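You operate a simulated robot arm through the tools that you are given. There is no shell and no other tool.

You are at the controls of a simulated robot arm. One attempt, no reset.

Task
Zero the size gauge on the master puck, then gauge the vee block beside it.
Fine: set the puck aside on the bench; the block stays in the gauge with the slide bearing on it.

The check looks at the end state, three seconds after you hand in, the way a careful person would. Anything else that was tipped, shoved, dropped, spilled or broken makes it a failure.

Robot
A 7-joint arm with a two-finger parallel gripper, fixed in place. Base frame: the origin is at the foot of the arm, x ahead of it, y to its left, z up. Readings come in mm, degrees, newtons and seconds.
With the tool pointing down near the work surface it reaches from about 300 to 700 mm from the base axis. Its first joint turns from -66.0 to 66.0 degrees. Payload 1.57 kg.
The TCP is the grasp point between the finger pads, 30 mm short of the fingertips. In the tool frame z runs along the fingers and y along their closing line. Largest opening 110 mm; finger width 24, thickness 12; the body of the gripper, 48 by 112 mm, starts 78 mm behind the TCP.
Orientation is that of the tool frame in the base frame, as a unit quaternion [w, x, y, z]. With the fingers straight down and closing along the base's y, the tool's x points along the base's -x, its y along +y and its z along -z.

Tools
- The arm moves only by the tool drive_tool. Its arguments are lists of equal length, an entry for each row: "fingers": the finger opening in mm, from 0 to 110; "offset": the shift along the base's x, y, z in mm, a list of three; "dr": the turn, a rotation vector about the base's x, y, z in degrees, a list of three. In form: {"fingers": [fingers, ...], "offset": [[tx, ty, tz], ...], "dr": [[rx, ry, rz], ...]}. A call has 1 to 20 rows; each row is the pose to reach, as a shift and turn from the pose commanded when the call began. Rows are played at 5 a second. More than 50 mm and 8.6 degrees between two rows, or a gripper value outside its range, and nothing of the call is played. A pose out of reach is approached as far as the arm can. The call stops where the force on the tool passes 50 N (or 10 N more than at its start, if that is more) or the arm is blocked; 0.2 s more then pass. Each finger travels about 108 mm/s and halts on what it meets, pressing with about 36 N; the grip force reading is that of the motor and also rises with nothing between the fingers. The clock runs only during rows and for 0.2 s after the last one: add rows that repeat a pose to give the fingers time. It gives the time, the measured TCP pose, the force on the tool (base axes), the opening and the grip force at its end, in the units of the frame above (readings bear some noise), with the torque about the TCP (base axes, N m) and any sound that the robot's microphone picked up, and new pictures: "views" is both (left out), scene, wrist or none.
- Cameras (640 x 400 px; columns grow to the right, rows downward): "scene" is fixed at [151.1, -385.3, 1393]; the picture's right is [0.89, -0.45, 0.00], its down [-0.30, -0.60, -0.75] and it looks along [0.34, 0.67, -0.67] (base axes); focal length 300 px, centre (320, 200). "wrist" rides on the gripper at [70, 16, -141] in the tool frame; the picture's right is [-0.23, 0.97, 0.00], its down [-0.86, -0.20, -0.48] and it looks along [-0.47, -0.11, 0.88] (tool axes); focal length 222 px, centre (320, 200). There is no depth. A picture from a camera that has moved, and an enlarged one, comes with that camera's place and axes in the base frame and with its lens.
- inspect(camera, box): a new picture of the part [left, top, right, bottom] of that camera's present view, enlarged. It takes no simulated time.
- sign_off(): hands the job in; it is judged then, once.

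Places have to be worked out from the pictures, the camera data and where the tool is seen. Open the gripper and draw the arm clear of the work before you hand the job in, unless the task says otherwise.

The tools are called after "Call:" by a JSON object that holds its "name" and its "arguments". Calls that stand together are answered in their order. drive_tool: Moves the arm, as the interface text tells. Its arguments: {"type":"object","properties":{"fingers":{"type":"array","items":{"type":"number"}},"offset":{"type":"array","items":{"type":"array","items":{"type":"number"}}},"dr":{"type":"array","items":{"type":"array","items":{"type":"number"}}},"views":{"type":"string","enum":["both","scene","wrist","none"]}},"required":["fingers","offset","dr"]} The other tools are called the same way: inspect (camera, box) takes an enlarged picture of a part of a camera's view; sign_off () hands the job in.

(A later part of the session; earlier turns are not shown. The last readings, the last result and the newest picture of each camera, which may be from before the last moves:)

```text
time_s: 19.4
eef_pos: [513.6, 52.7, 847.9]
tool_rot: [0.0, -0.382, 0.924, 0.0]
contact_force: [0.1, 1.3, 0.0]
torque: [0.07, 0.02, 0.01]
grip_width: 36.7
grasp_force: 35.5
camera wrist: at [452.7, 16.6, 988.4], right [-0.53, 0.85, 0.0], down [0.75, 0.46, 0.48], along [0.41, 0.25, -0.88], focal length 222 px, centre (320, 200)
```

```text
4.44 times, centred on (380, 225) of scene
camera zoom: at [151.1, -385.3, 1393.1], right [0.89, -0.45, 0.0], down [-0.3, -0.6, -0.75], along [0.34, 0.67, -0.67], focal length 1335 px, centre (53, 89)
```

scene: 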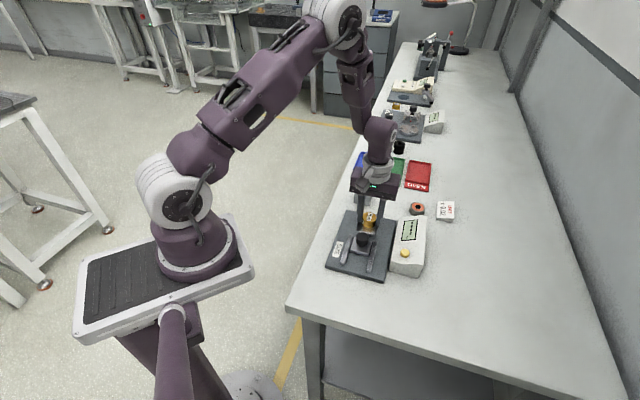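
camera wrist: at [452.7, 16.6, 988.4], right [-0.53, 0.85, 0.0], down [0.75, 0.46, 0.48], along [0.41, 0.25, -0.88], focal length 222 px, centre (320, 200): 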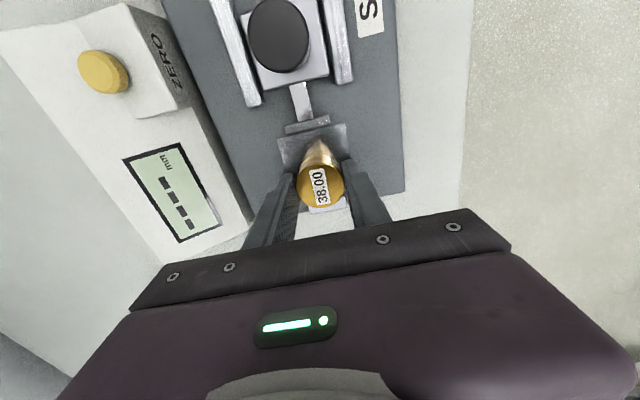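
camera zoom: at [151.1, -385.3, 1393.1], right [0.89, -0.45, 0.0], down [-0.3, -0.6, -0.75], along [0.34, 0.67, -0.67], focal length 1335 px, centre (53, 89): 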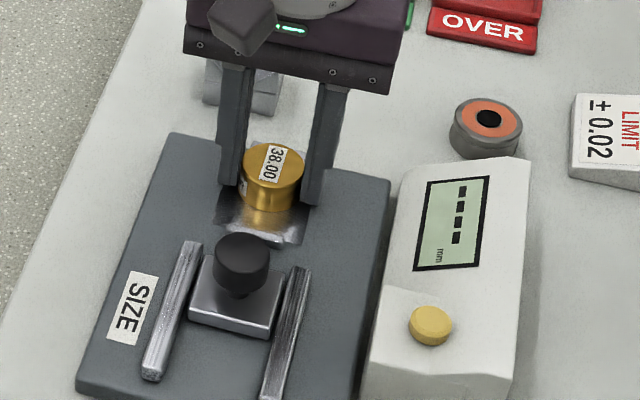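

The puck is held at 36.7 mm with about 35 N. I'll lift it straight up, with a touch of backward shift off the anvil, and confirm it came along.

Call:
{"name": "drive_tool", "arguments": {"fingers": [32, 32, 32, 32, 32, 32], "offset": [[-0.7, -0.7, 2], [-1, -1, 10], [-1, -1, 30], [-1, -1, 60], [-1, -1, 85], [-1, -1, 85]], "dr": [[0, 0, 0], [0, 0, 0], [0, 0, 0], [0, 0, 0], [0, 0, 0], [0, 0, 0]]}}

Call:
{"name": "inspect", "arguments": {"camera": "scene", "box": [325, 180, 435, 270]}}

Call:
{"name": "inspect", "arguments": {"camera": "wrist", "box": [220, 80, 420, 240]}}

```text
time_s: 20.8
eef_pos: [514.3, 53.6, 932.5]
tool_rot: [0.0, -0.382, 0.924, 0.0]
contact_force: [0.0, -0.2, 0.5]
torque: [-0.01, 0.02, 0.02]
grip_width: 32.1
grasp_force: 0.1
camera wrist: at [452.0, 16.5, 1074.5], right [-0.53, 0.85, 0.0], down [0.75, 0.46, 0.48], along [0.41, 0.25, -0.88], focal length 222 px, centre (320, 200)
```

scene: 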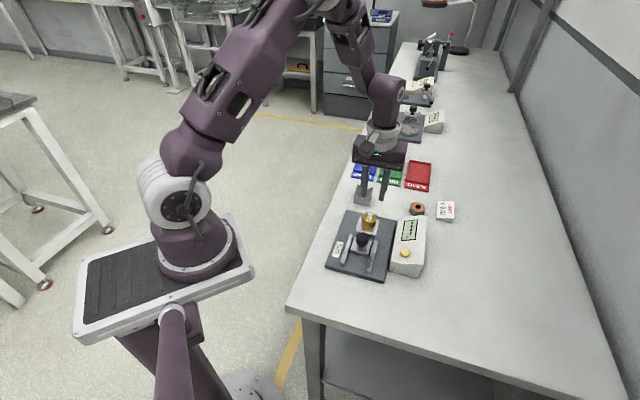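
wrist: 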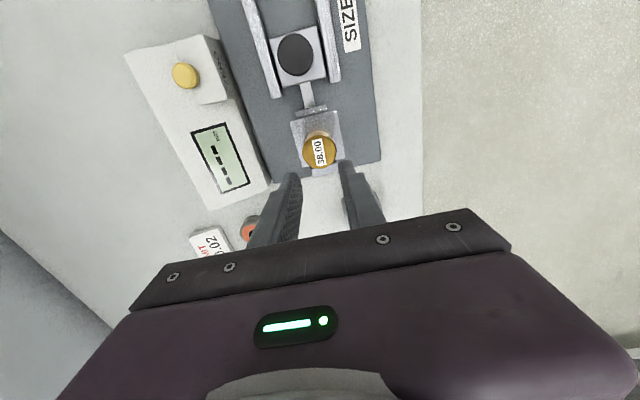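

```text
4.44 times, centred on (380, 225) of scene
camera zoom: at [151.1, -385.3, 1393.0], right [0.89, -0.45, 0.0], down [-0.3, -0.6, -0.75], along [0.34, 0.67, -0.67], focal length 1335 px, centre (53, 89)
```

zoom: 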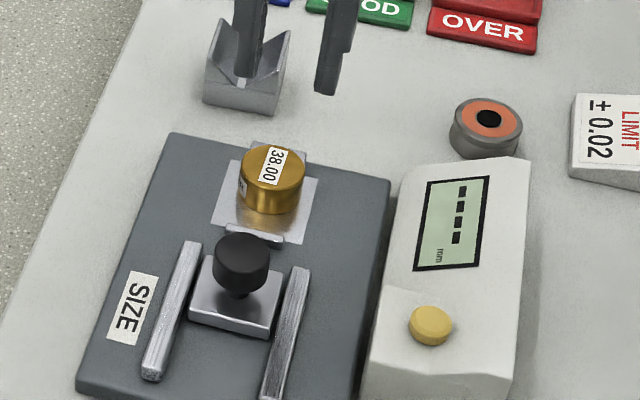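

```text
2.50 times, centred on (320, 160) of wrist
camera zoom: at [452.0, 16.5, 1074.5], right [-0.53, 0.85, 0.0], down [0.75, 0.46, 0.48], along [0.41, 0.25, -0.88], focal length 555 px, centre (320, 300)
```

zoom: 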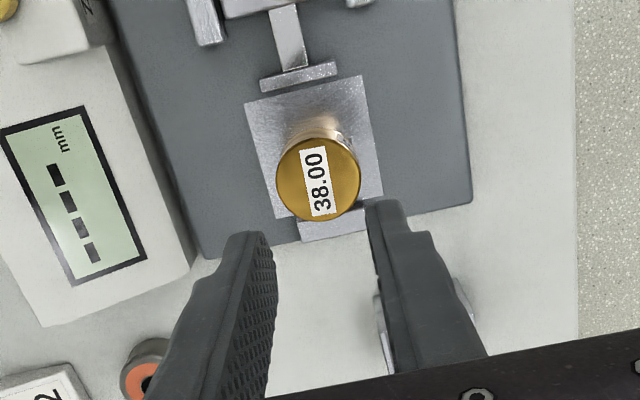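

The fingers closed past the puck to 32 mm: it slipped out and is still standing on the rest. I'll look closely at it before re-gripping lower.

Call:
{"name": "inspect", "arguments": {"camera": "wrist", "box": [280, 95, 370, 180]}}

Call:
{"name": "inspect", "arguments": {"camera": "scene", "box": [350, 195, 395, 240]}}

```text
4.71 times, centred on (325, 138) of wrist
camera zoom: at [452.0, 16.5, 1074.5], right [-0.53, 0.85, 0.0], down [0.75, 0.46, 0.48], along [0.41, 0.25, -0.88], focal length 1045 px, centre (296, 494)
```

zoom: 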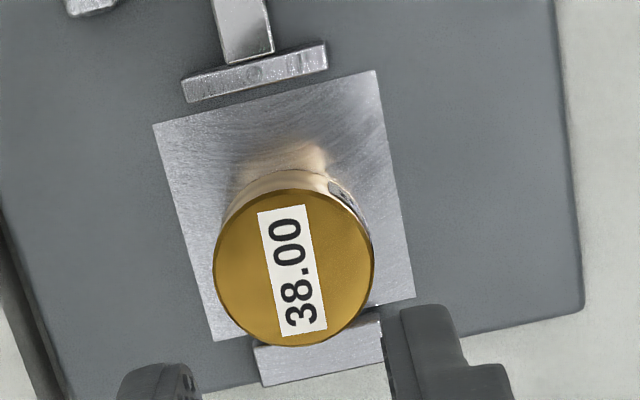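

```text
8.89 times, centred on (372, 218) of scene
camera zoom: at [151.1, -385.3, 1393.0], right [0.89, -0.45, 0.0], down [-0.3, -0.6, -0.75], along [0.34, 0.67, -0.67], focal length 2669 px, centre (-147, 44)
```

zoom: 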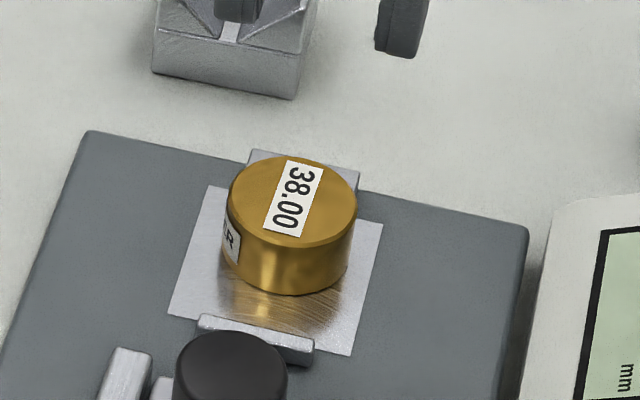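

The puck stands flat on the rest, about 20 mm tall. I'll grip it lower, with tips just above the rest, at full closing force, then lift only 4 mm and read the grip and forces.

Call:
{"name": "drive_tool", "arguments": {"fingers": [60, 60, 60, 60, 60, 40, 10, 10, 10], "offset": [[0.3, -0.3, -10], [0.5, -0.5, -50], [0.5, -0.5, -80], [0.5, -0.5, -86], [0.5, -0.5, -89], [0.5, -0.5, -89], [0.5, -0.5, -89], [0.5, -0.5, -89], [0.5, -0.5, -89]], "dr": [[0, 0, 0], [0, 0, 0], [0, 0, 0], [0, 0, 0], [0, 0, 0], [0, 0, 0], [0, 0, 0], [0, 0, 0], [0, 0, 0]]}}

Call:
{"name": "inspect", "arguments": {"camera": "wrist", "box": [270, 120, 380, 220]}}

Call:
{"name": "inspect", "arguments": {"camera": "scene", "box": [350, 195, 395, 240]}}

```text
time_s: 22.8
eef_pos: [513.4, 53.2, 843.6]
tool_rot: [0.0, -0.382, 0.924, 0.001]
contact_force: [-3.4, 9.5, 23.3]
torque: [0.35, 0.51, -0.09]
grip_width: 37.1
grasp_force: 35.5
camera wrist: at [452.2, 15.8, 985.2], right [-0.53, 0.85, 0.0], down [0.74, 0.46, 0.48], along [0.41, 0.25, -0.88], focal length 222 px, centre (320, 200)
```

scene: 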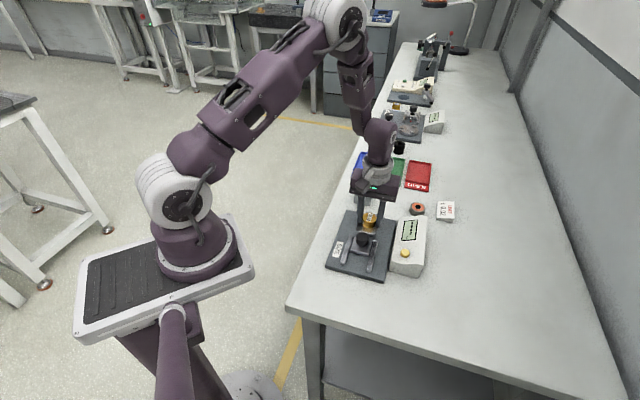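
wrist: 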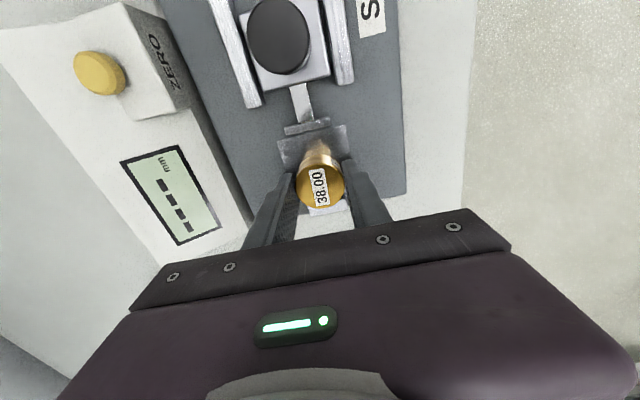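

```text
4.00 times, centred on (325, 170) of wrist
camera zoom: at [452.2, 15.8, 985.2], right [-0.53, 0.85, 0.0], down [0.74, 0.46, 0.48], along [0.41, 0.25, -0.88], focal length 888 px, centre (300, 320)
```

zoom: 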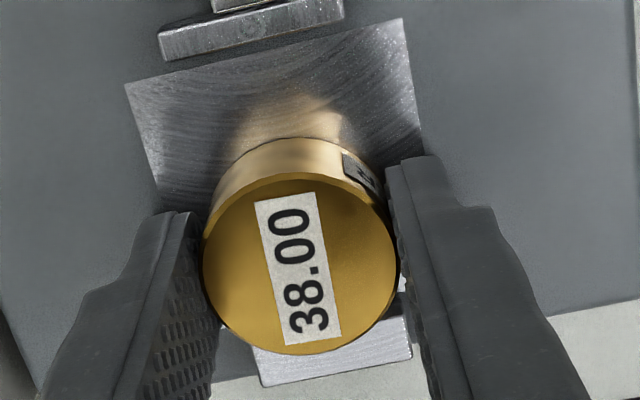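

```text
8.89 times, centred on (372, 218) of scene
camera zoom: at [150.7, -385.1, 1393.2], right [0.89, -0.45, 0.0], down [-0.3, -0.6, -0.75], along [0.34, 0.67, -0.67], focal length 2669 px, centre (-147, 44)
```

zoom: 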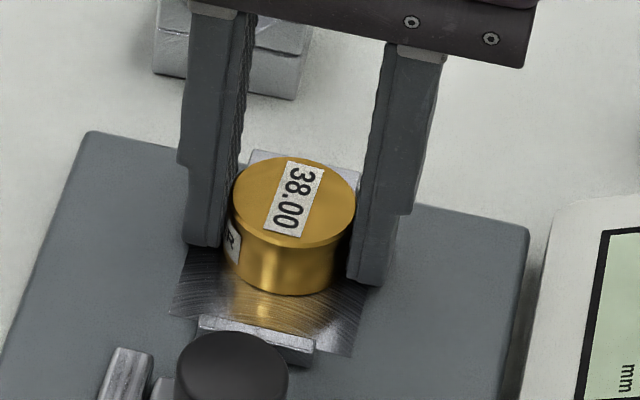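

The tips are touching the rest plate (23 N up), so its surface is at about 814. The grip is 37.1 mm at 35 N, so I'll raise in small steps and watch whether the puck comes along.

Call:
{"name": "drive_tool", "arguments": {"fingers": [10, 10, 10, 10, 10], "offset": [[0, 0, 1], [0, 0, 2], [0, 0, 4], [0, 0, 6], [0, 0, 6]], "dr": [[0, 0, 0], [0, 0, 0], [0, 0, 0], [0, 0, 0], [0, 0, 0]], "views": "none"}}

Call:
{"name": "inspect", "arguments": {"camera": "scene", "box": [350, 195, 395, 240]}}

Call:
{"name": "inspect", "arguments": {"camera": "wrist", "box": [270, 120, 380, 220]}}

```text
time_s: 24.0
eef_pos: [514.6, 51.8, 849.3]
tool_rot: [-0.001, -0.383, 0.924, 0.0]
contact_force: [-0.1, 0.5, -1.9]
torque: [0.02, -0.04, 0.0]
grip_width: 37.0
grasp_force: 35.9
```

```text
8.89 times, centred on (372, 218) of scene
camera zoom: at [151.1, -385.3, 1393.0], right [0.89, -0.45, 0.0], down [-0.3, -0.6, -0.75], along [0.34, 0.67, -0.67], focal length 2669 px, centre (-147, 44)
```

zoom: 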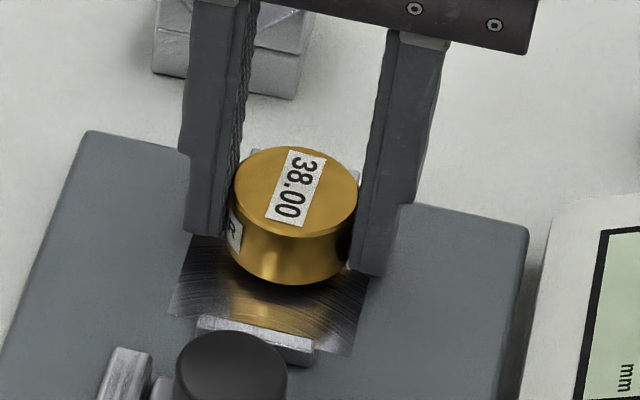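

```text
4.00 times, centred on (325, 170) of wrist
camera zoom: at [452.2, 15.2, 990.5], right [-0.53, 0.85, 0.0], down [0.75, 0.46, 0.48], along [0.41, 0.25, -0.88], focal length 888 px, centre (300, 320)
```

zoom: 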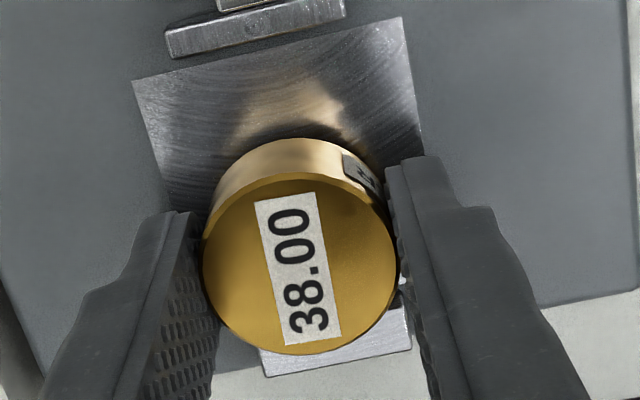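

The puck is rising with the fingers (37.0 mm, 36 N). I'll keep lifting gently to clear everything around it.

Call:
{"name": "drive_tool", "arguments": {"fingers": [10, 10, 10, 10, 10, 10, 10, 10, 10, 10], "offset": [[0, 0, 3], [0, 0, 8], [0, 0, 15], [0, 0, 23], [0, 0, 32], [0, 0, 42], [0, 0, 52], [0, 0, 62], [0, 0, 70], [0, 0, 75]], "dr": [[0, 0, 0], [0, 0, 0], [0, 0, 0], [0, 0, 0], [0, 0, 0], [0, 0, 0], [0, 0, 0], [0, 0, 0], [0, 0, 0], [0, 0, 0]]}}

Call:
{"name": "inspect", "arguments": {"camera": "scene", "box": [325, 160, 435, 250]}}

Call:
{"name": "inspect", "arguments": {"camera": "wrist", "box": [240, 80, 400, 230]}}

```text
time_s: 26.2
eef_pos: [513.2, 52.0, 924.6]
tool_rot: [0.0, -0.383, 0.924, 0.0]
contact_force: [-0.6, 0.5, -1.3]
torque: [0.02, -0.03, 0.02]
grip_width: 37.0
grasp_force: 36.0
camera wrist: at [452.3, 15.1, 1065.3], right [-0.53, 0.85, 0.0], down [0.75, 0.46, 0.48], along [0.41, 0.25, -0.88], focal length 222 px, centre (320, 200)
```

scene: 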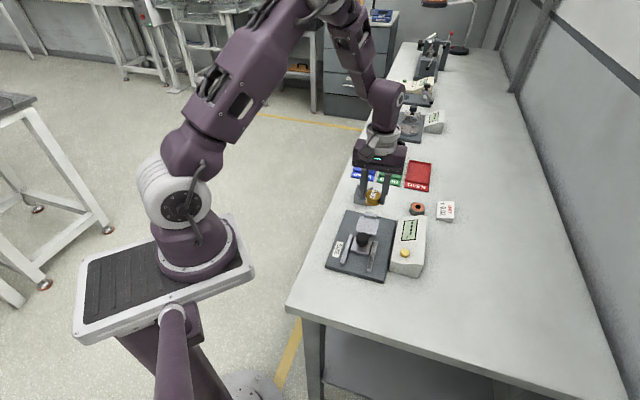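
wrist: 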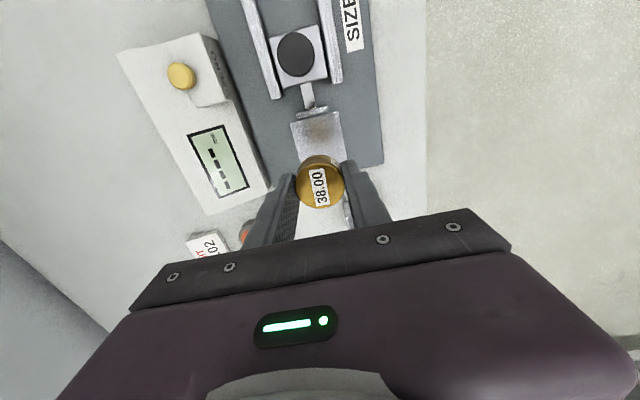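

```text
4.44 times, centred on (380, 205) of scene
camera zoom: at [151.1, -385.3, 1393.0], right [0.89, -0.45, 0.0], down [-0.3, -0.6, -0.75], along [0.34, 0.67, -0.67], focal length 1335 px, centre (53, 178)
```

zoom: 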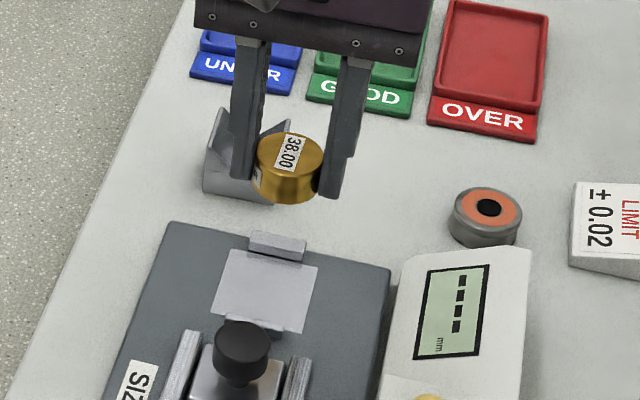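

```text
2.67 times, centred on (320, 155) of wrist
camera zoom: at [452.3, 15.1, 1065.3], right [-0.53, 0.85, 0.0], down [0.75, 0.46, 0.48], along [0.41, 0.25, -0.88], focal length 592 px, centre (320, 320)
```

zoom: 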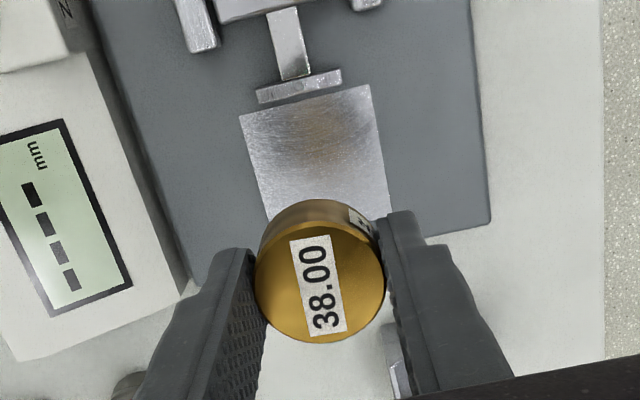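

The puck is held securely and the rest is empty. I'll carry it at this height over the display unit to the clear bench area near (520, -200), moving gently.

Call:
{"name": "drive_tool", "arguments": {"fingers": [10, 10, 10, 10, 10, 10, 10, 10, 10, 10, 10, 10], "offset": [[0.3, -10, 0], [0.8, -30, 0], [1.5, -58, 0], [2.3, -88, 0], [3, -118, 0], [3.8, -148, 0], [4.5, -178, 0], [5.2, -208, 0], [5.8, -232, 0], [6.1, -246, 0], [6.3, -253, 0], [6.3, -253, 0]], "dr": [[0, 0, 0], [0, 0, 0], [0, 0, 0], [0, 0, 0], [0, 0, 0], [0, 0, 0], [0, 0, 0], [0, 0, 0], [0, 0, 0], [0, 0, 0], [0, 0, 0], [0, 0, 0]]}}

Call:
{"name": "inspect", "arguments": {"camera": "scene", "box": [350, 200, 510, 320]}}

Call:
{"name": "inspect", "arguments": {"camera": "wrist", "box": [240, 80, 400, 230]}}

```text
time_s: 28.8
eef_pos: [519.2, -201.4, 923.9]
tool_rot: [0.0, -0.382, 0.924, 0.001]
contact_force: [0.0, -0.5, -1.1]
torque: [-0.01, -0.02, 0.02]
grip_width: 36.8
grasp_force: 35.8
camera wrist: at [458.8, -237.9, 1065.4], right [-0.53, 0.85, 0.0], down [0.75, 0.46, 0.48], along [0.41, 0.25, -0.88], focal length 222 px, centre (320, 200)
```

scene: 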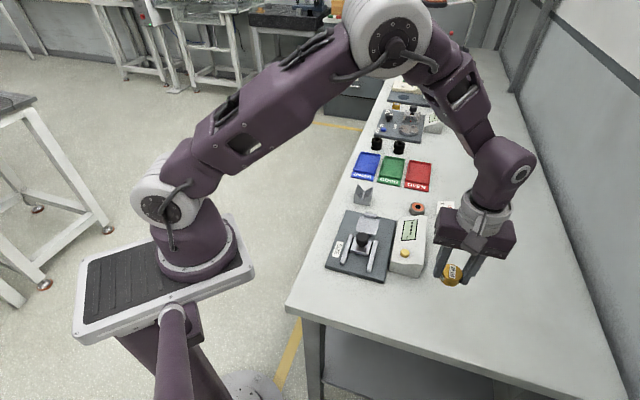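
wrist: 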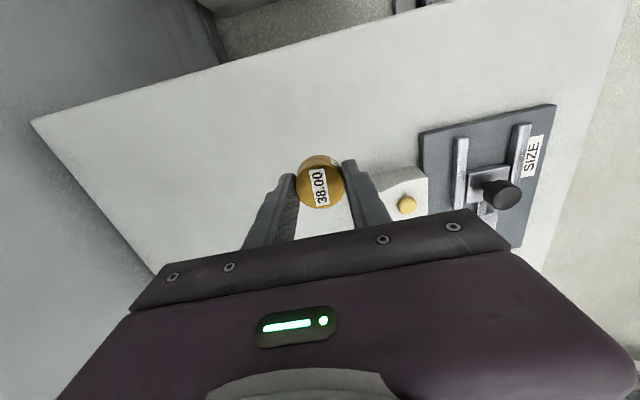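

```text
3.33 times, centred on (430, 260) of scene
camera zoom: at [151.1, -385.3, 1393.0], right [0.89, -0.45, 0.0], down [-0.3, -0.6, -0.75], along [0.34, 0.67, -0.67], focal length 1001 px, centre (-47, 0)
```

zoom: 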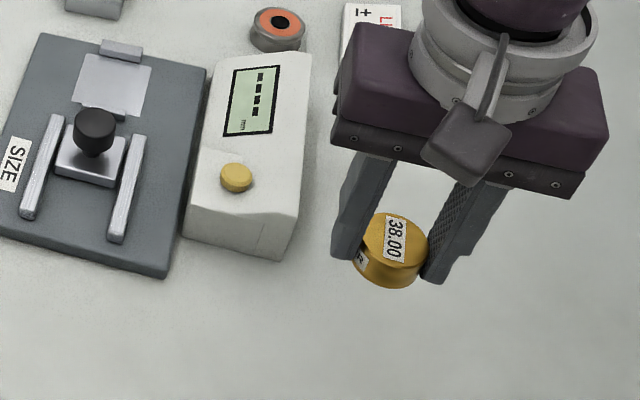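

```text
2.67 times, centred on (320, 155) of wrist
camera zoom: at [458.8, -237.9, 1065.4], right [-0.53, 0.85, 0.0], down [0.75, 0.46, 0.48], along [0.41, 0.25, -0.88], focal length 592 px, centre (320, 320)
```

zoom: 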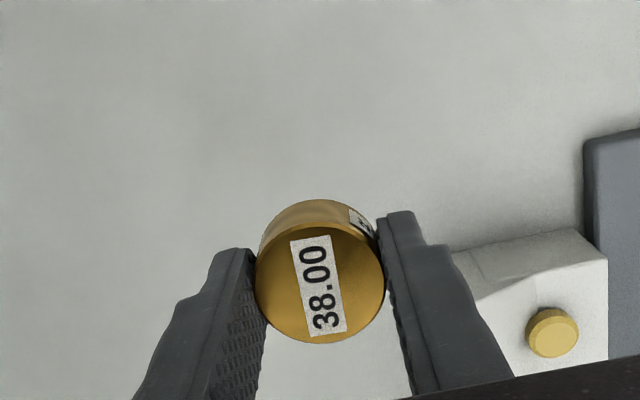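

The puck is over clear bench. I'll lower most of the way, then feel for the bench in small steps.

Call:
{"name": "drive_tool", "arguments": {"fingers": [10, 10, 10, 10, 10, 10, 10, 10], "offset": [[0, 0, -15], [0, 0, -35], [0, 0, -55], [0, 0, -70], [0, 0, -80], [0, 0, -86], [0, 0, -88], [0, 0, -90]], "dr": [[0, 0, 0], [0, 0, 0], [0, 0, 0], [0, 0, 0], [0, 0, 0], [0, 0, 0], [0, 0, 0], [0, 0, 0]]}}

Call:
{"name": "inspect", "arguments": {"camera": "scene", "box": [400, 220, 500, 310]}}

```text
time_s: 30.6
eef_pos: [520.9, -200.5, 833.7]
tool_rot: [0.0, -0.383, 0.924, 0.0]
contact_force: [-0.3, 0.5, -2.1]
torque: [0.0, 0.01, -0.03]
grip_width: 36.8
grasp_force: 35.5
camera wrist: at [458.6, -237.5, 975.4], right [-0.53, 0.85, 0.0], down [0.75, 0.46, 0.48], along [0.41, 0.25, -0.88], focal length 222 px, centre (320, 200)
```

scene: 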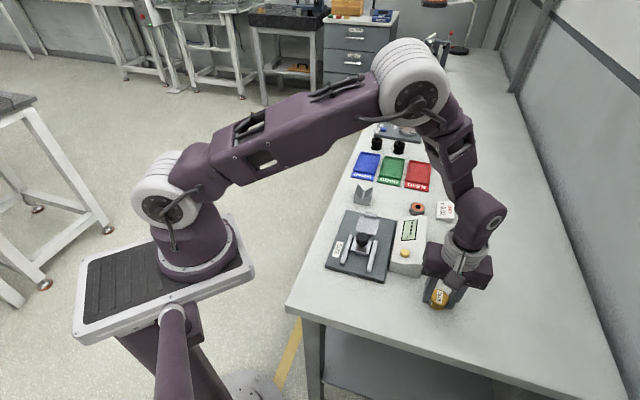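
wrist: 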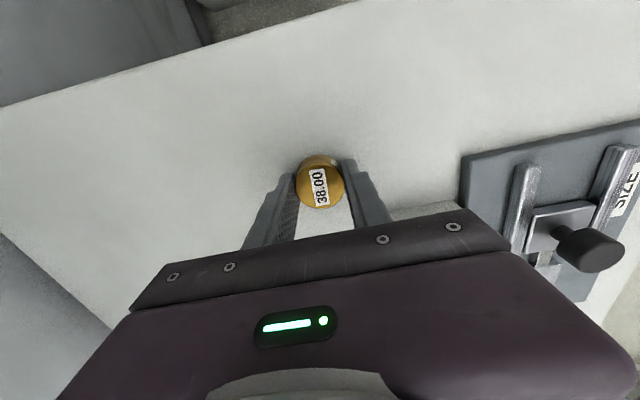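

```text
4.44 times, centred on (450, 265) of scene
camera zoom: at [151.1, -385.3, 1393.0], right [0.89, -0.45, 0.0], down [-0.3, -0.6, -0.75], along [0.34, 0.67, -0.67], focal length 1335 px, centre (-258, -89)
```

zoom: 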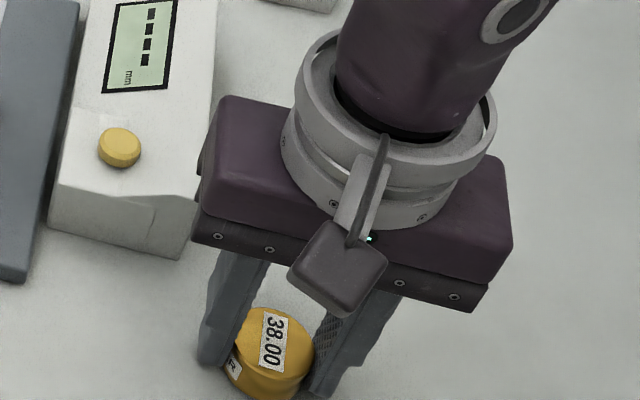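

No contact yet at TCP 834. I'll continue down slowly and check the force.

Call:
{"name": "drive_tool", "arguments": {"fingers": [10, 10, 10, 10], "offset": [[0, 0, -1], [0, 0, -2], [0, 0, -3], [0, 0, -4]], "dr": [[0, 0, 0], [0, 0, 0], [0, 0, 0], [0, 0, 0]], "views": "none"}}

```text
time_s: 31.6
eef_pos: [519.7, -200.2, 829.0]
tool_rot: [-0.001, -0.383, 0.924, -0.001]
contact_force: [-0.5, -0.7, -2.6]
torque: [0.0, 0.0, 0.05]
grip_width: 36.7
grasp_force: 36.1
```

Call:
{"name": "drive_tool", "arguments": {"fingers": [10, 10, 10], "offset": [[0, 0, -1], [0, 0, -2], [0, 0, -3]], "dr": [[0, 0, 0], [0, 0, 0], [0, 0, 0]], "views": "none"}}

```text
time_s: 32.4
eef_pos: [519.9, -201.0, 831.7]
tool_rot: [0.001, -0.383, 0.924, -0.002]
contact_force: [0.0, 1.6, 9.8]
torque: [0.19, 0.05, 0.03]
grip_width: 37.0
grasp_force: 35.8
stopped in row 3: the force on the tool passed its limit at 55 N (the readings are from after the stop); the commanded pose is now the measured one
```

Contact was felt at about TCP 830, so the bench is near z 800. The puck is down; I'll look before releasing.

Call:
{"name": "inspect", "arguments": {"camera": "scene", "box": [420, 260, 480, 320]}}

Call:
{"name": "inspect", "arguments": {"camera": "wrist", "box": [270, 120, 380, 220]}}

```text
6.67 times, centred on (450, 290) of scene
camera zoom: at [150.9, -385.2, 1393.1], right [0.89, -0.45, 0.0], down [-0.3, -0.6, -0.75], along [0.34, 0.67, -0.67], focal length 2002 px, centre (-547, -400)
```

zoom: 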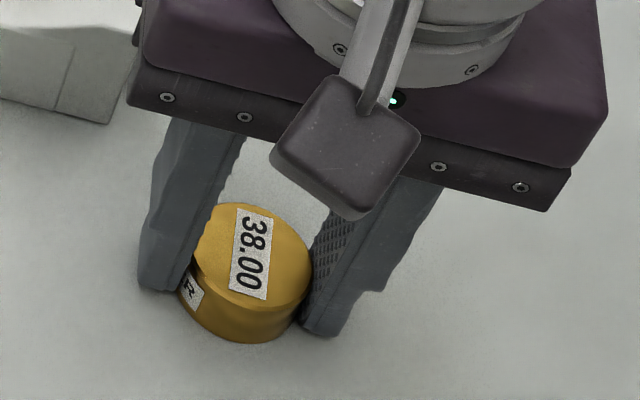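

```text
4.00 times, centred on (325, 170) of wrist
camera zoom: at [459.2, -238.1, 971.4], right [-0.53, 0.85, 0.0], down [0.74, 0.47, 0.48], along [0.41, 0.25, -0.88], focal length 888 px, centre (300, 320)
```

zoom: 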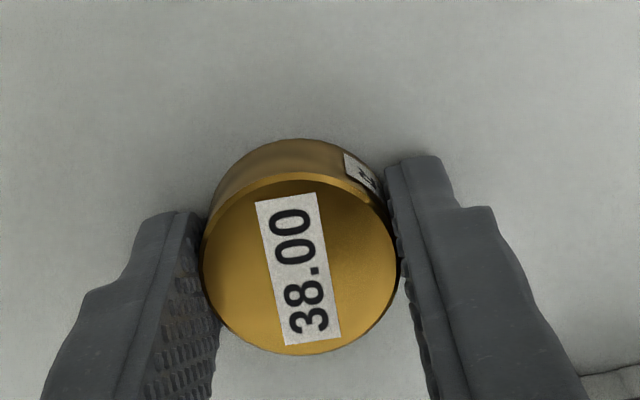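

The puck sits on the bench between the fingers. I'll open the fingers and lift straight up.

Call:
{"name": "drive_tool", "arguments": {"fingers": [40, 48, 60, 60, 60, 60, 60], "offset": [[0, 0, 0], [0, 0, 0], [0, 0, 0], [0, 0, 10], [0, 0, 40], [0, 0, 80], [0, 0, 110]], "dr": [[0, 0, 0], [0, 0, 0], [0, 0, 0], [0, 0, 0], [0, 0, 0], [0, 0, 0], [0, 0, 0]]}}

Call:
{"name": "inspect", "arguments": {"camera": "wrist", "box": [240, 80, 400, 230]}}

Call:
{"name": "inspect", "arguments": {"camera": "scene", "box": [345, 175, 385, 215]}}

```text
time_s: 34.0
eef_pos: [519.7, -201.1, 939.8]
tool_rot: [0.0, -0.383, 0.924, -0.001]
contact_force: [0.7, 0.5, 0.0]
torque: [0.01, -0.03, -0.02]
grip_width: 60.1
grasp_force: 0.0
camera wrist: at [458.4, -238.0, 1080.7], right [-0.53, 0.85, 0.0], down [0.75, 0.46, 0.48], along [0.41, 0.25, -0.88], focal length 222 px, centre (320, 200)
```

scene: 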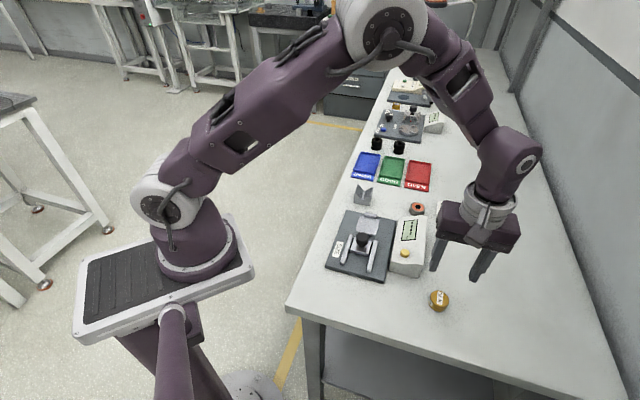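
wrist: 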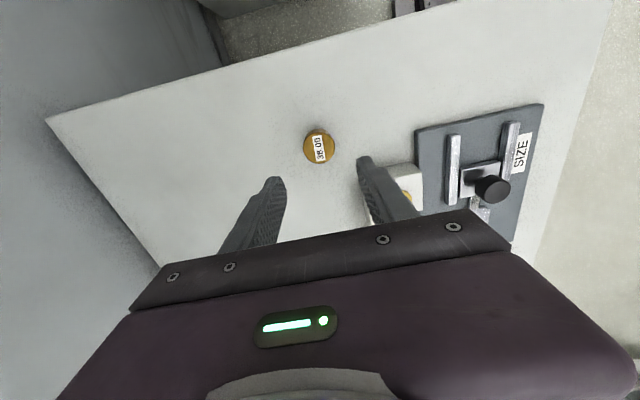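

```text
2.67 times, centred on (320, 155) of wrist
camera zoom: at [458.4, -238.0, 1080.7], right [-0.53, 0.85, 0.0], down [0.75, 0.46, 0.48], along [0.41, 0.25, -0.88], focal length 592 px, centre (320, 320)
```

zoom: 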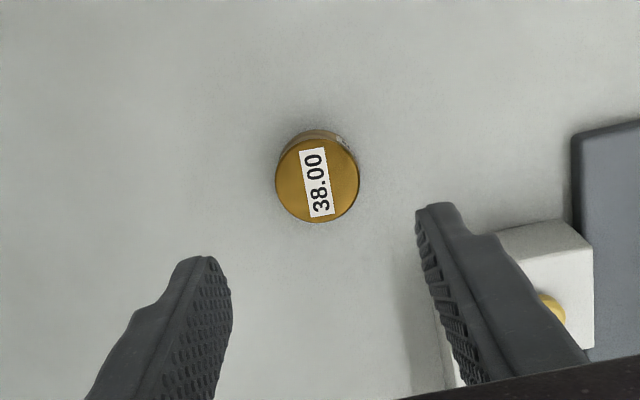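

```text
10.00 times, centred on (365, 195) of scene
camera zoom: at [151.1, -385.3, 1393.1], right [0.89, -0.45, 0.0], down [-0.3, -0.6, -0.75], along [0.34, 0.67, -0.67], focal length 3003 px, centre (-130, 250)
```

zoom: 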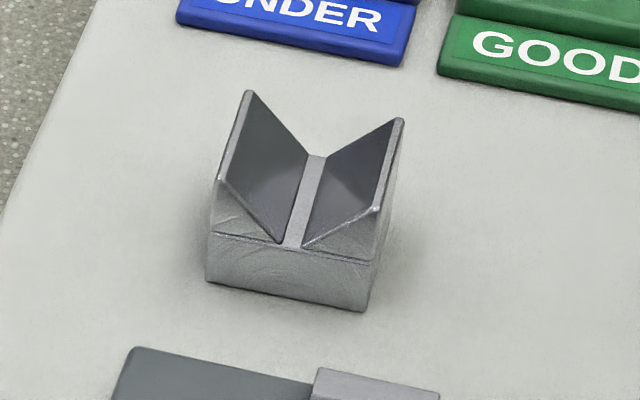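

The puck is standing on the bench by itself. From the scene view the vee block is near (561, 150), roughly square to the gauge axes, so I'll move above it to measure it before gripping.

Call:
{"name": "drive_tool", "arguments": {"fingers": [60, 60, 60, 60, 80, 90, 90, 90, 90, 90, 90], "offset": [[2, 20, 0], [6, 55, 0], [10, 95, 0], [15, 135, 0], [20, 175, 0], [25, 215, 0], [30, 255, 0], [35, 295, 0], [39, 330, 0], [41, 351, 0], [41, 351, 0]], "dr": [[0, 0, 0], [0, 0, 0], [0, 0, 0], [0, 0, 0], [0, 0, 0], [0, 0, 0], [0, 0, 0], [0, 0, 0], [0, 0, 0], [0, 0, 0], [0, 0, 0]]}}

Call:
{"name": "inspect", "arguments": {"camera": "wrist", "box": [270, 90, 380, 190]}}

Call:
{"name": "inspect", "arguments": {"camera": "wrist", "box": [220, 20, 420, 220]}}

```text
time_s: 36.4
eef_pos: [562.3, 150.3, 938.4]
tool_rot: [0.0, -0.383, 0.924, -0.001]
contact_force: [0.4, -0.3, -0.2]
torque: [0.01, -0.01, -0.01]
grip_width: 89.8
grasp_force: 0.1
camera wrist: at [501.0, 114.0, 1080.2], right [-0.53, 0.85, 0.0], down [0.75, 0.46, 0.48], along [0.41, 0.25, -0.88], focal length 222 px, centre (320, 200)
```

scene: 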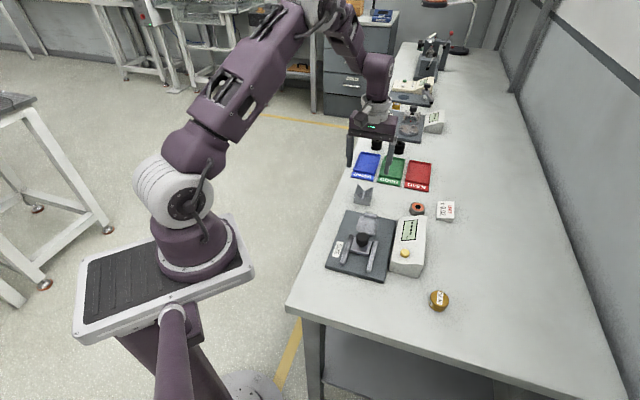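
wrist: 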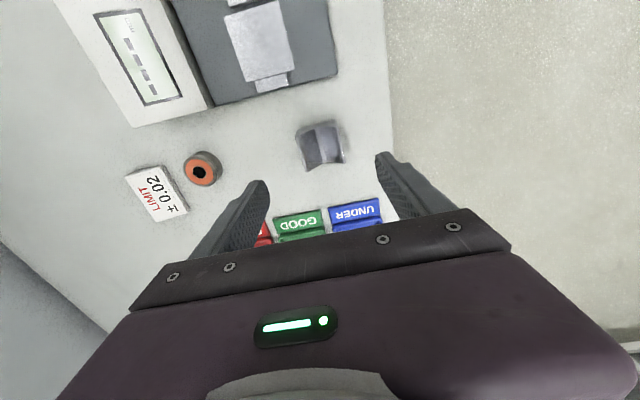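

```text
4.00 times, centred on (325, 140) of wrist
camera zoom: at [501.0, 114.0, 1080.2], right [-0.53, 0.85, 0.0], down [0.75, 0.46, 0.48], along [0.41, 0.25, -0.88], focal length 888 px, centre (300, 440)
```

zoom: 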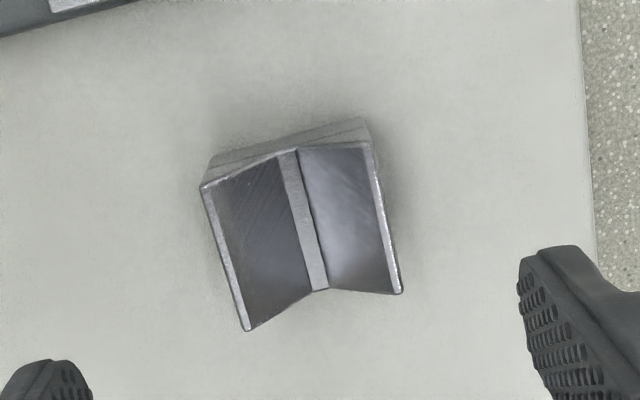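

```text
2.00 times, centred on (320, 120) of wrist
camera zoom: at [501.0, 114.0, 1080.2], right [-0.53, 0.85, 0.0], down [0.75, 0.46, 0.48], along [0.41, 0.25, -0.88], focal length 444 px, centre (320, 360)
```

zoom: 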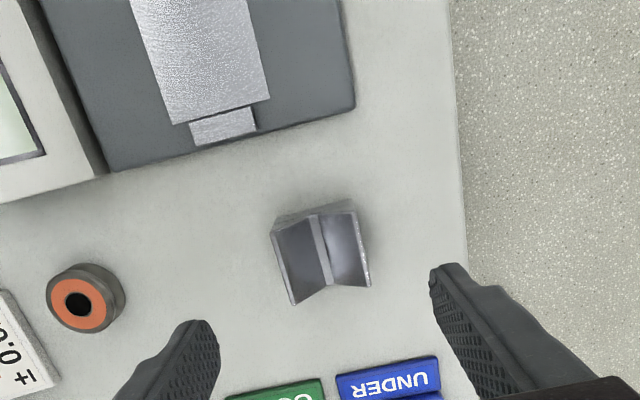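

Block measures roughly 42 mm along the groove, 46 mm across and 38 mm high, but I want better numbers to decide which way round it goes in the gauge. I'll go lower for a closer view.

Call:
{"name": "drive_tool", "arguments": {"fingers": [90, 90, 90, 90], "offset": [[-8, -5, -20], [-16, -10, -40], [-20, -13, -50], [-20, -13, -50]], "dr": [[0, 0, 0], [0, 0, 0], [0, 0, 0], [0, 0, 0]]}}

Call:
{"name": "inspect", "arguments": {"camera": "wrist", "box": [270, 90, 380, 190]}}

Call:
{"name": "inspect", "arguments": {"camera": "scene", "box": [345, 175, 385, 215]}}

```text
time_s: 37.4
eef_pos: [541.2, 136.8, 888.2]
tool_rot: [0.0, -0.383, 0.924, -0.001]
contact_force: [0.4, 0.0, 0.8]
torque: [0.02, -0.05, 0.03]
grip_width: 89.9
grasp_force: 0.0
camera wrist: at [480.1, 100.4, 1030.6], right [-0.53, 0.85, 0.0], down [0.74, 0.46, 0.48], along [0.41, 0.25, -0.88], focal length 222 px, centre (320, 200)
```

scene: 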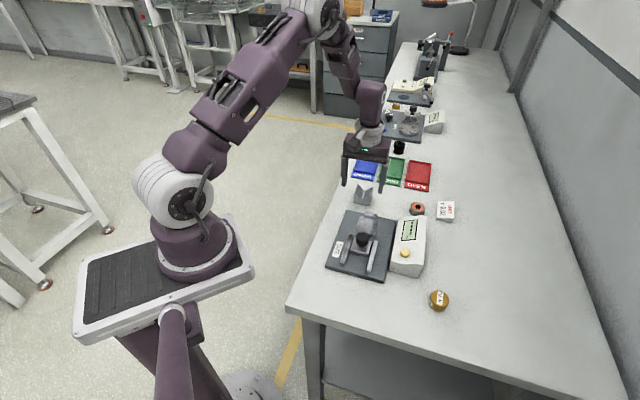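
wrist: 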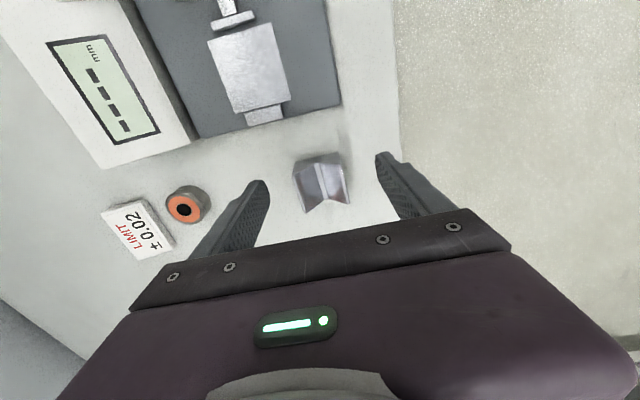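

```text
4.00 times, centred on (325, 140) of wrist
camera zoom: at [480.1, 100.4, 1030.6], right [-0.53, 0.85, 0.0], down [0.74, 0.46, 0.48], along [0.41, 0.25, -0.88], focal length 888 px, centre (300, 440)
```

zoom: 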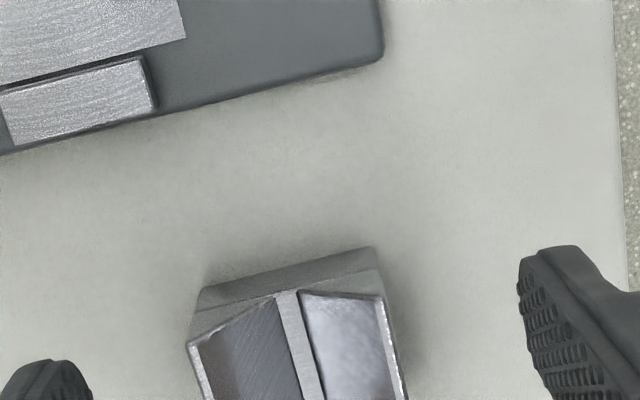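

```text
10.00 times, centred on (365, 195) of scene
camera zoom: at [151.1, -385.3, 1393.0], right [0.89, -0.45, 0.0], down [-0.3, -0.6, -0.75], along [0.34, 0.67, -0.67], focal length 3003 px, centre (-130, 250)
```

zoom: 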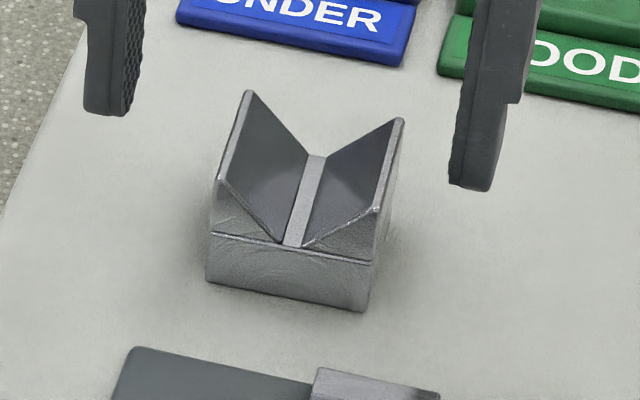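

Call:
{"name": "inspect", "arguments": {"camera": "wrist", "box": [285, 140, 360, 220]}}

Call:
{"name": "inspect", "arguments": {"camera": "wrist", "box": [180, 0, 350, 150]}}

Call:
{"name": "inspect", "arguments": {"camera": "scene", "box": [350, 205, 395, 245]}}

```text
5.00 times, centred on (322, 180) of wrist
camera zoom: at [480.1, 100.4, 1030.6], right [-0.53, 0.85, 0.0], down [0.74, 0.46, 0.48], along [0.41, 0.25, -0.88], focal length 1111 px, centre (308, 300)
```

zoom: 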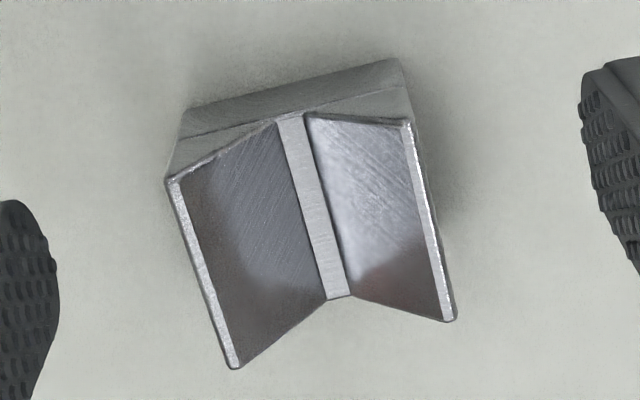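

```text
2.67 times, centred on (265, 75) of wrist
camera zoom: at [480.1, 100.4, 1030.6], right [-0.53, 0.85, 0.0], down [0.74, 0.46, 0.48], along [0.41, 0.25, -0.88], focal length 592 px, centre (467, 533)
```

zoom: 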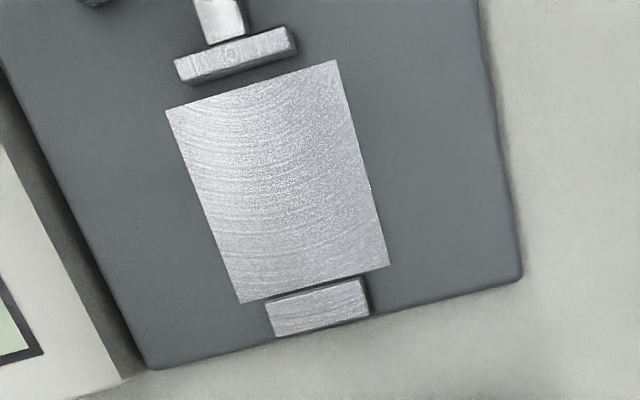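

```text
10.00 times, centred on (372, 225) of scene
camera zoom: at [151.1, -385.3, 1393.0], right [0.89, -0.45, 0.0], down [-0.3, -0.6, -0.75], along [0.34, 0.67, -0.67], focal length 3003 px, centre (-205, -50)
```

zoom: 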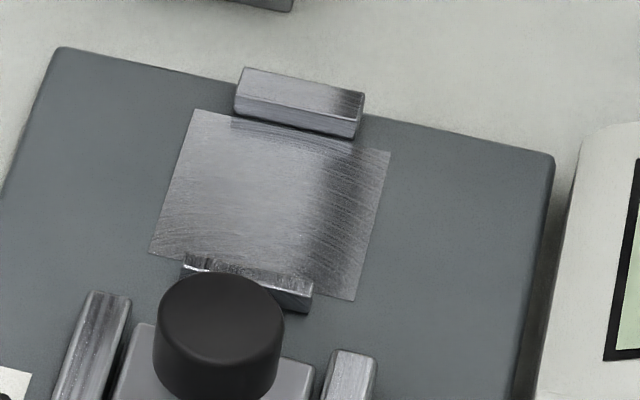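

Gauge axes sit at 45°, matching the tool, and the block is within about 1° of that, centred near (559.8, 151.3). Its groove already lies along the slide axis, so it can go in with a straight transfer. I'll hover over it and check alignment.

Call:
{"name": "drive_tool", "arguments": {"fingers": [80, 80, 80], "offset": [[9, 7, 0], [18.5, 14, -8], [18.5, 14, -8]], "dr": [[0, 0, 0], [0, 0, 0], [0, 0, 0]]}}

Call:
{"name": "inspect", "arguments": {"camera": "wrist", "box": [240, 80, 400, 230]}}

Call:
{"name": "inspect", "arguments": {"camera": "scene", "box": [335, 155, 405, 225]}}

```text
time_s: 38.2
eef_pos: [561.0, 150.8, 881.6]
tool_rot: [0.001, -0.383, 0.924, 0.0]
contact_force: [0.7, 0.9, -0.2]
torque: [-0.03, -0.02, -0.02]
grip_width: 79.6
grasp_force: 0.1
camera wrist: at [498.9, 114.2, 1022.9], right [-0.53, 0.85, 0.0], down [0.74, 0.46, 0.48], along [0.41, 0.25, -0.88], focal length 222 px, centre (320, 200)
```

scene: 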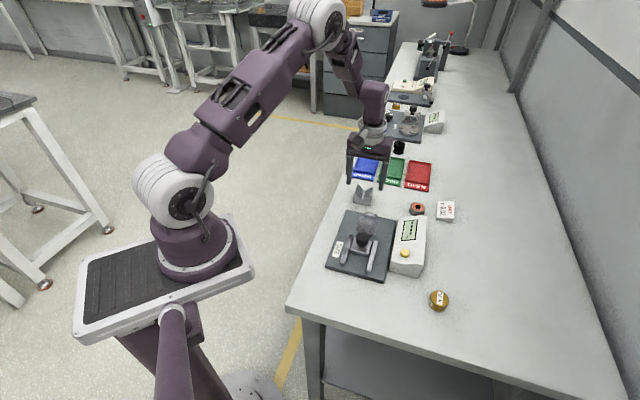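
wrist: 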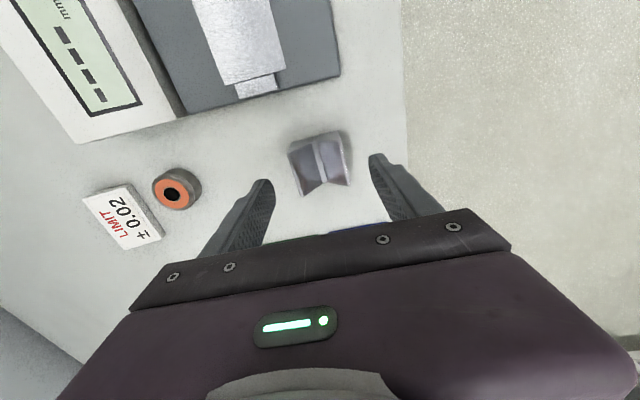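

```text
2.67 times, centred on (320, 155) of wrist
camera zoom: at [498.9, 114.2, 1022.9], right [-0.53, 0.85, 0.0], down [0.74, 0.46, 0.48], along [0.41, 0.25, -0.88], focal length 592 px, centre (320, 320)
```

zoom: 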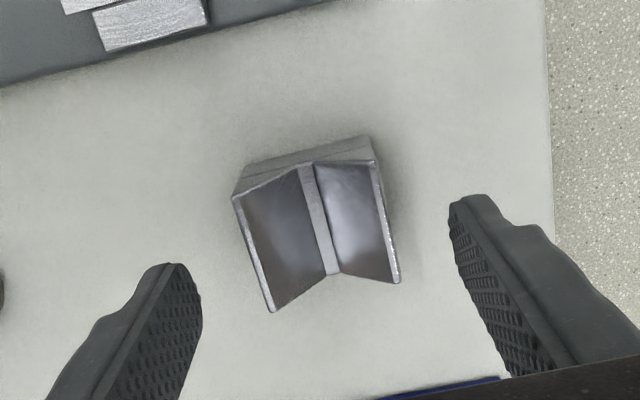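

```text
5.71 times, centred on (370, 190) of scene
camera zoom: at [151.1, -385.3, 1393.0], right [0.89, -0.45, 0.0], down [-0.3, -0.6, -0.75], along [0.34, 0.67, -0.67], focal length 1716 px, centre (34, 257)
```

zoom: 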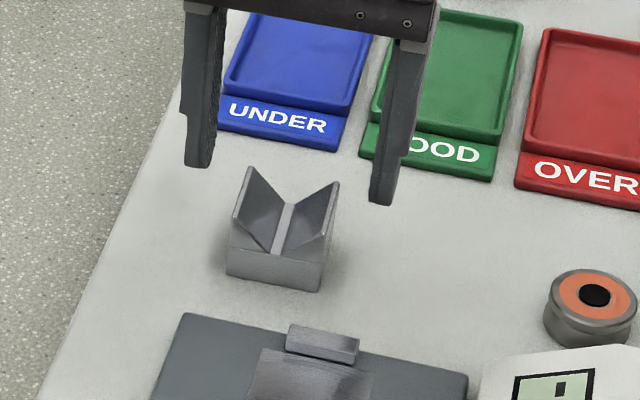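

The block sits within about 1.5 mm of the tool axis. I'll correct that, descend until the tips are a few millimetres above the bench, and close on its flat sides.

Call:
{"name": "drive_tool", "arguments": {"fingers": [80, 80, 80, 80, 60, 45, 20, 20, 20], "offset": [[-1, -1.3, -10], [-1, -1.3, -30], [-1, -1.3, -43], [-1, -1.3, -47], [-1, -1.3, -47], [-1, -1.3, -47], [-1, -1.3, -47], [-1, -1.3, -47], [-1, -1.3, -47]], "dr": [[0, 0, 0], [0, 0, 0], [0, 0, 0], [0, 0, 0], [0, 0, 0], [0, 0, 0], [0, 0, 0], [0, 0, 0], [0, 0, 0]]}}

Call:
{"name": "inspect", "arguments": {"camera": "wrist", "box": [240, 100, 400, 230]}}

Call:
{"name": "inspect", "arguments": {"camera": "scene", "box": [335, 155, 405, 225]}}

```text
time_s: 40.2
eef_pos: [559.0, 150.6, 834.8]
tool_rot: [0.0, -0.384, 0.923, -0.002]
contact_force: [-0.4, 1.1, -0.1]
torque: [0.08, 0.02, 0.03]
grip_width: 47.9
grasp_force: 36.2
camera wrist: at [497.6, 112.8, 976.0], right [-0.53, 0.85, 0.0], down [0.75, 0.46, 0.48], along [0.41, 0.25, -0.88], focal length 222 px, centre (320, 200)
```

scene: 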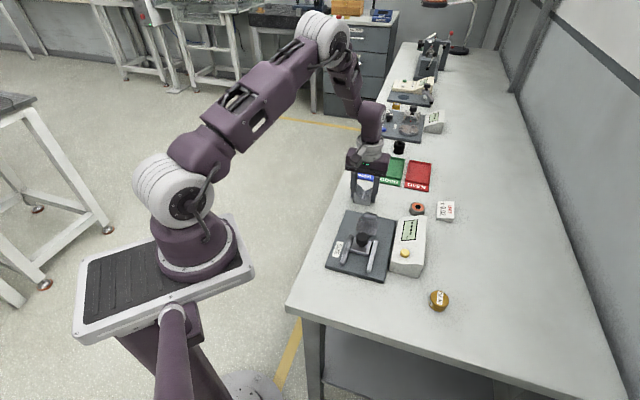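
wrist: 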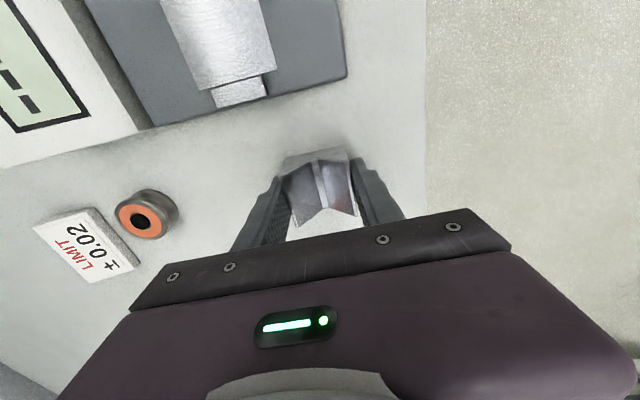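

```text
3.08 times, centred on (320, 165) of wrist
camera zoom: at [497.6, 112.8, 976.0], right [-0.53, 0.85, 0.0], down [0.75, 0.46, 0.48], along [0.41, 0.25, -0.88], focal length 684 px, centre (320, 308)
```

zoom: 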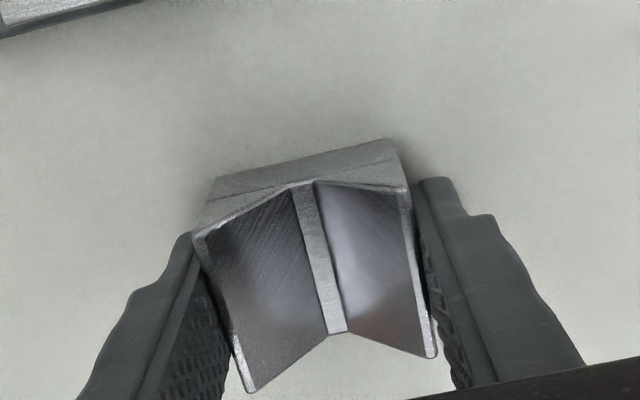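

```text
5.71 times, centred on (370, 190) of scene
camera zoom: at [151.1, -385.3, 1393.1], right [0.89, -0.45, 0.0], down [-0.3, -0.6, -0.75], along [0.34, 0.67, -0.67], focal length 1716 px, centre (34, 257)
```

zoom: 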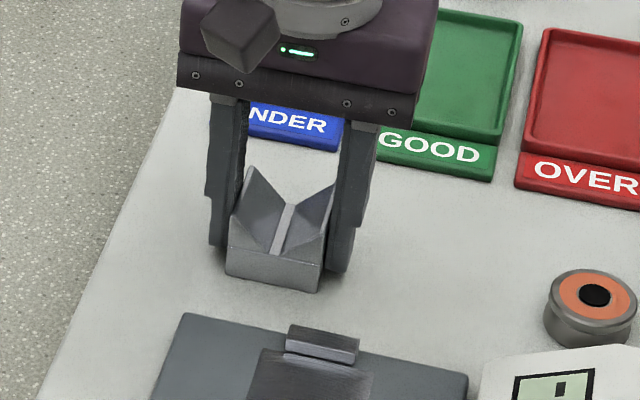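

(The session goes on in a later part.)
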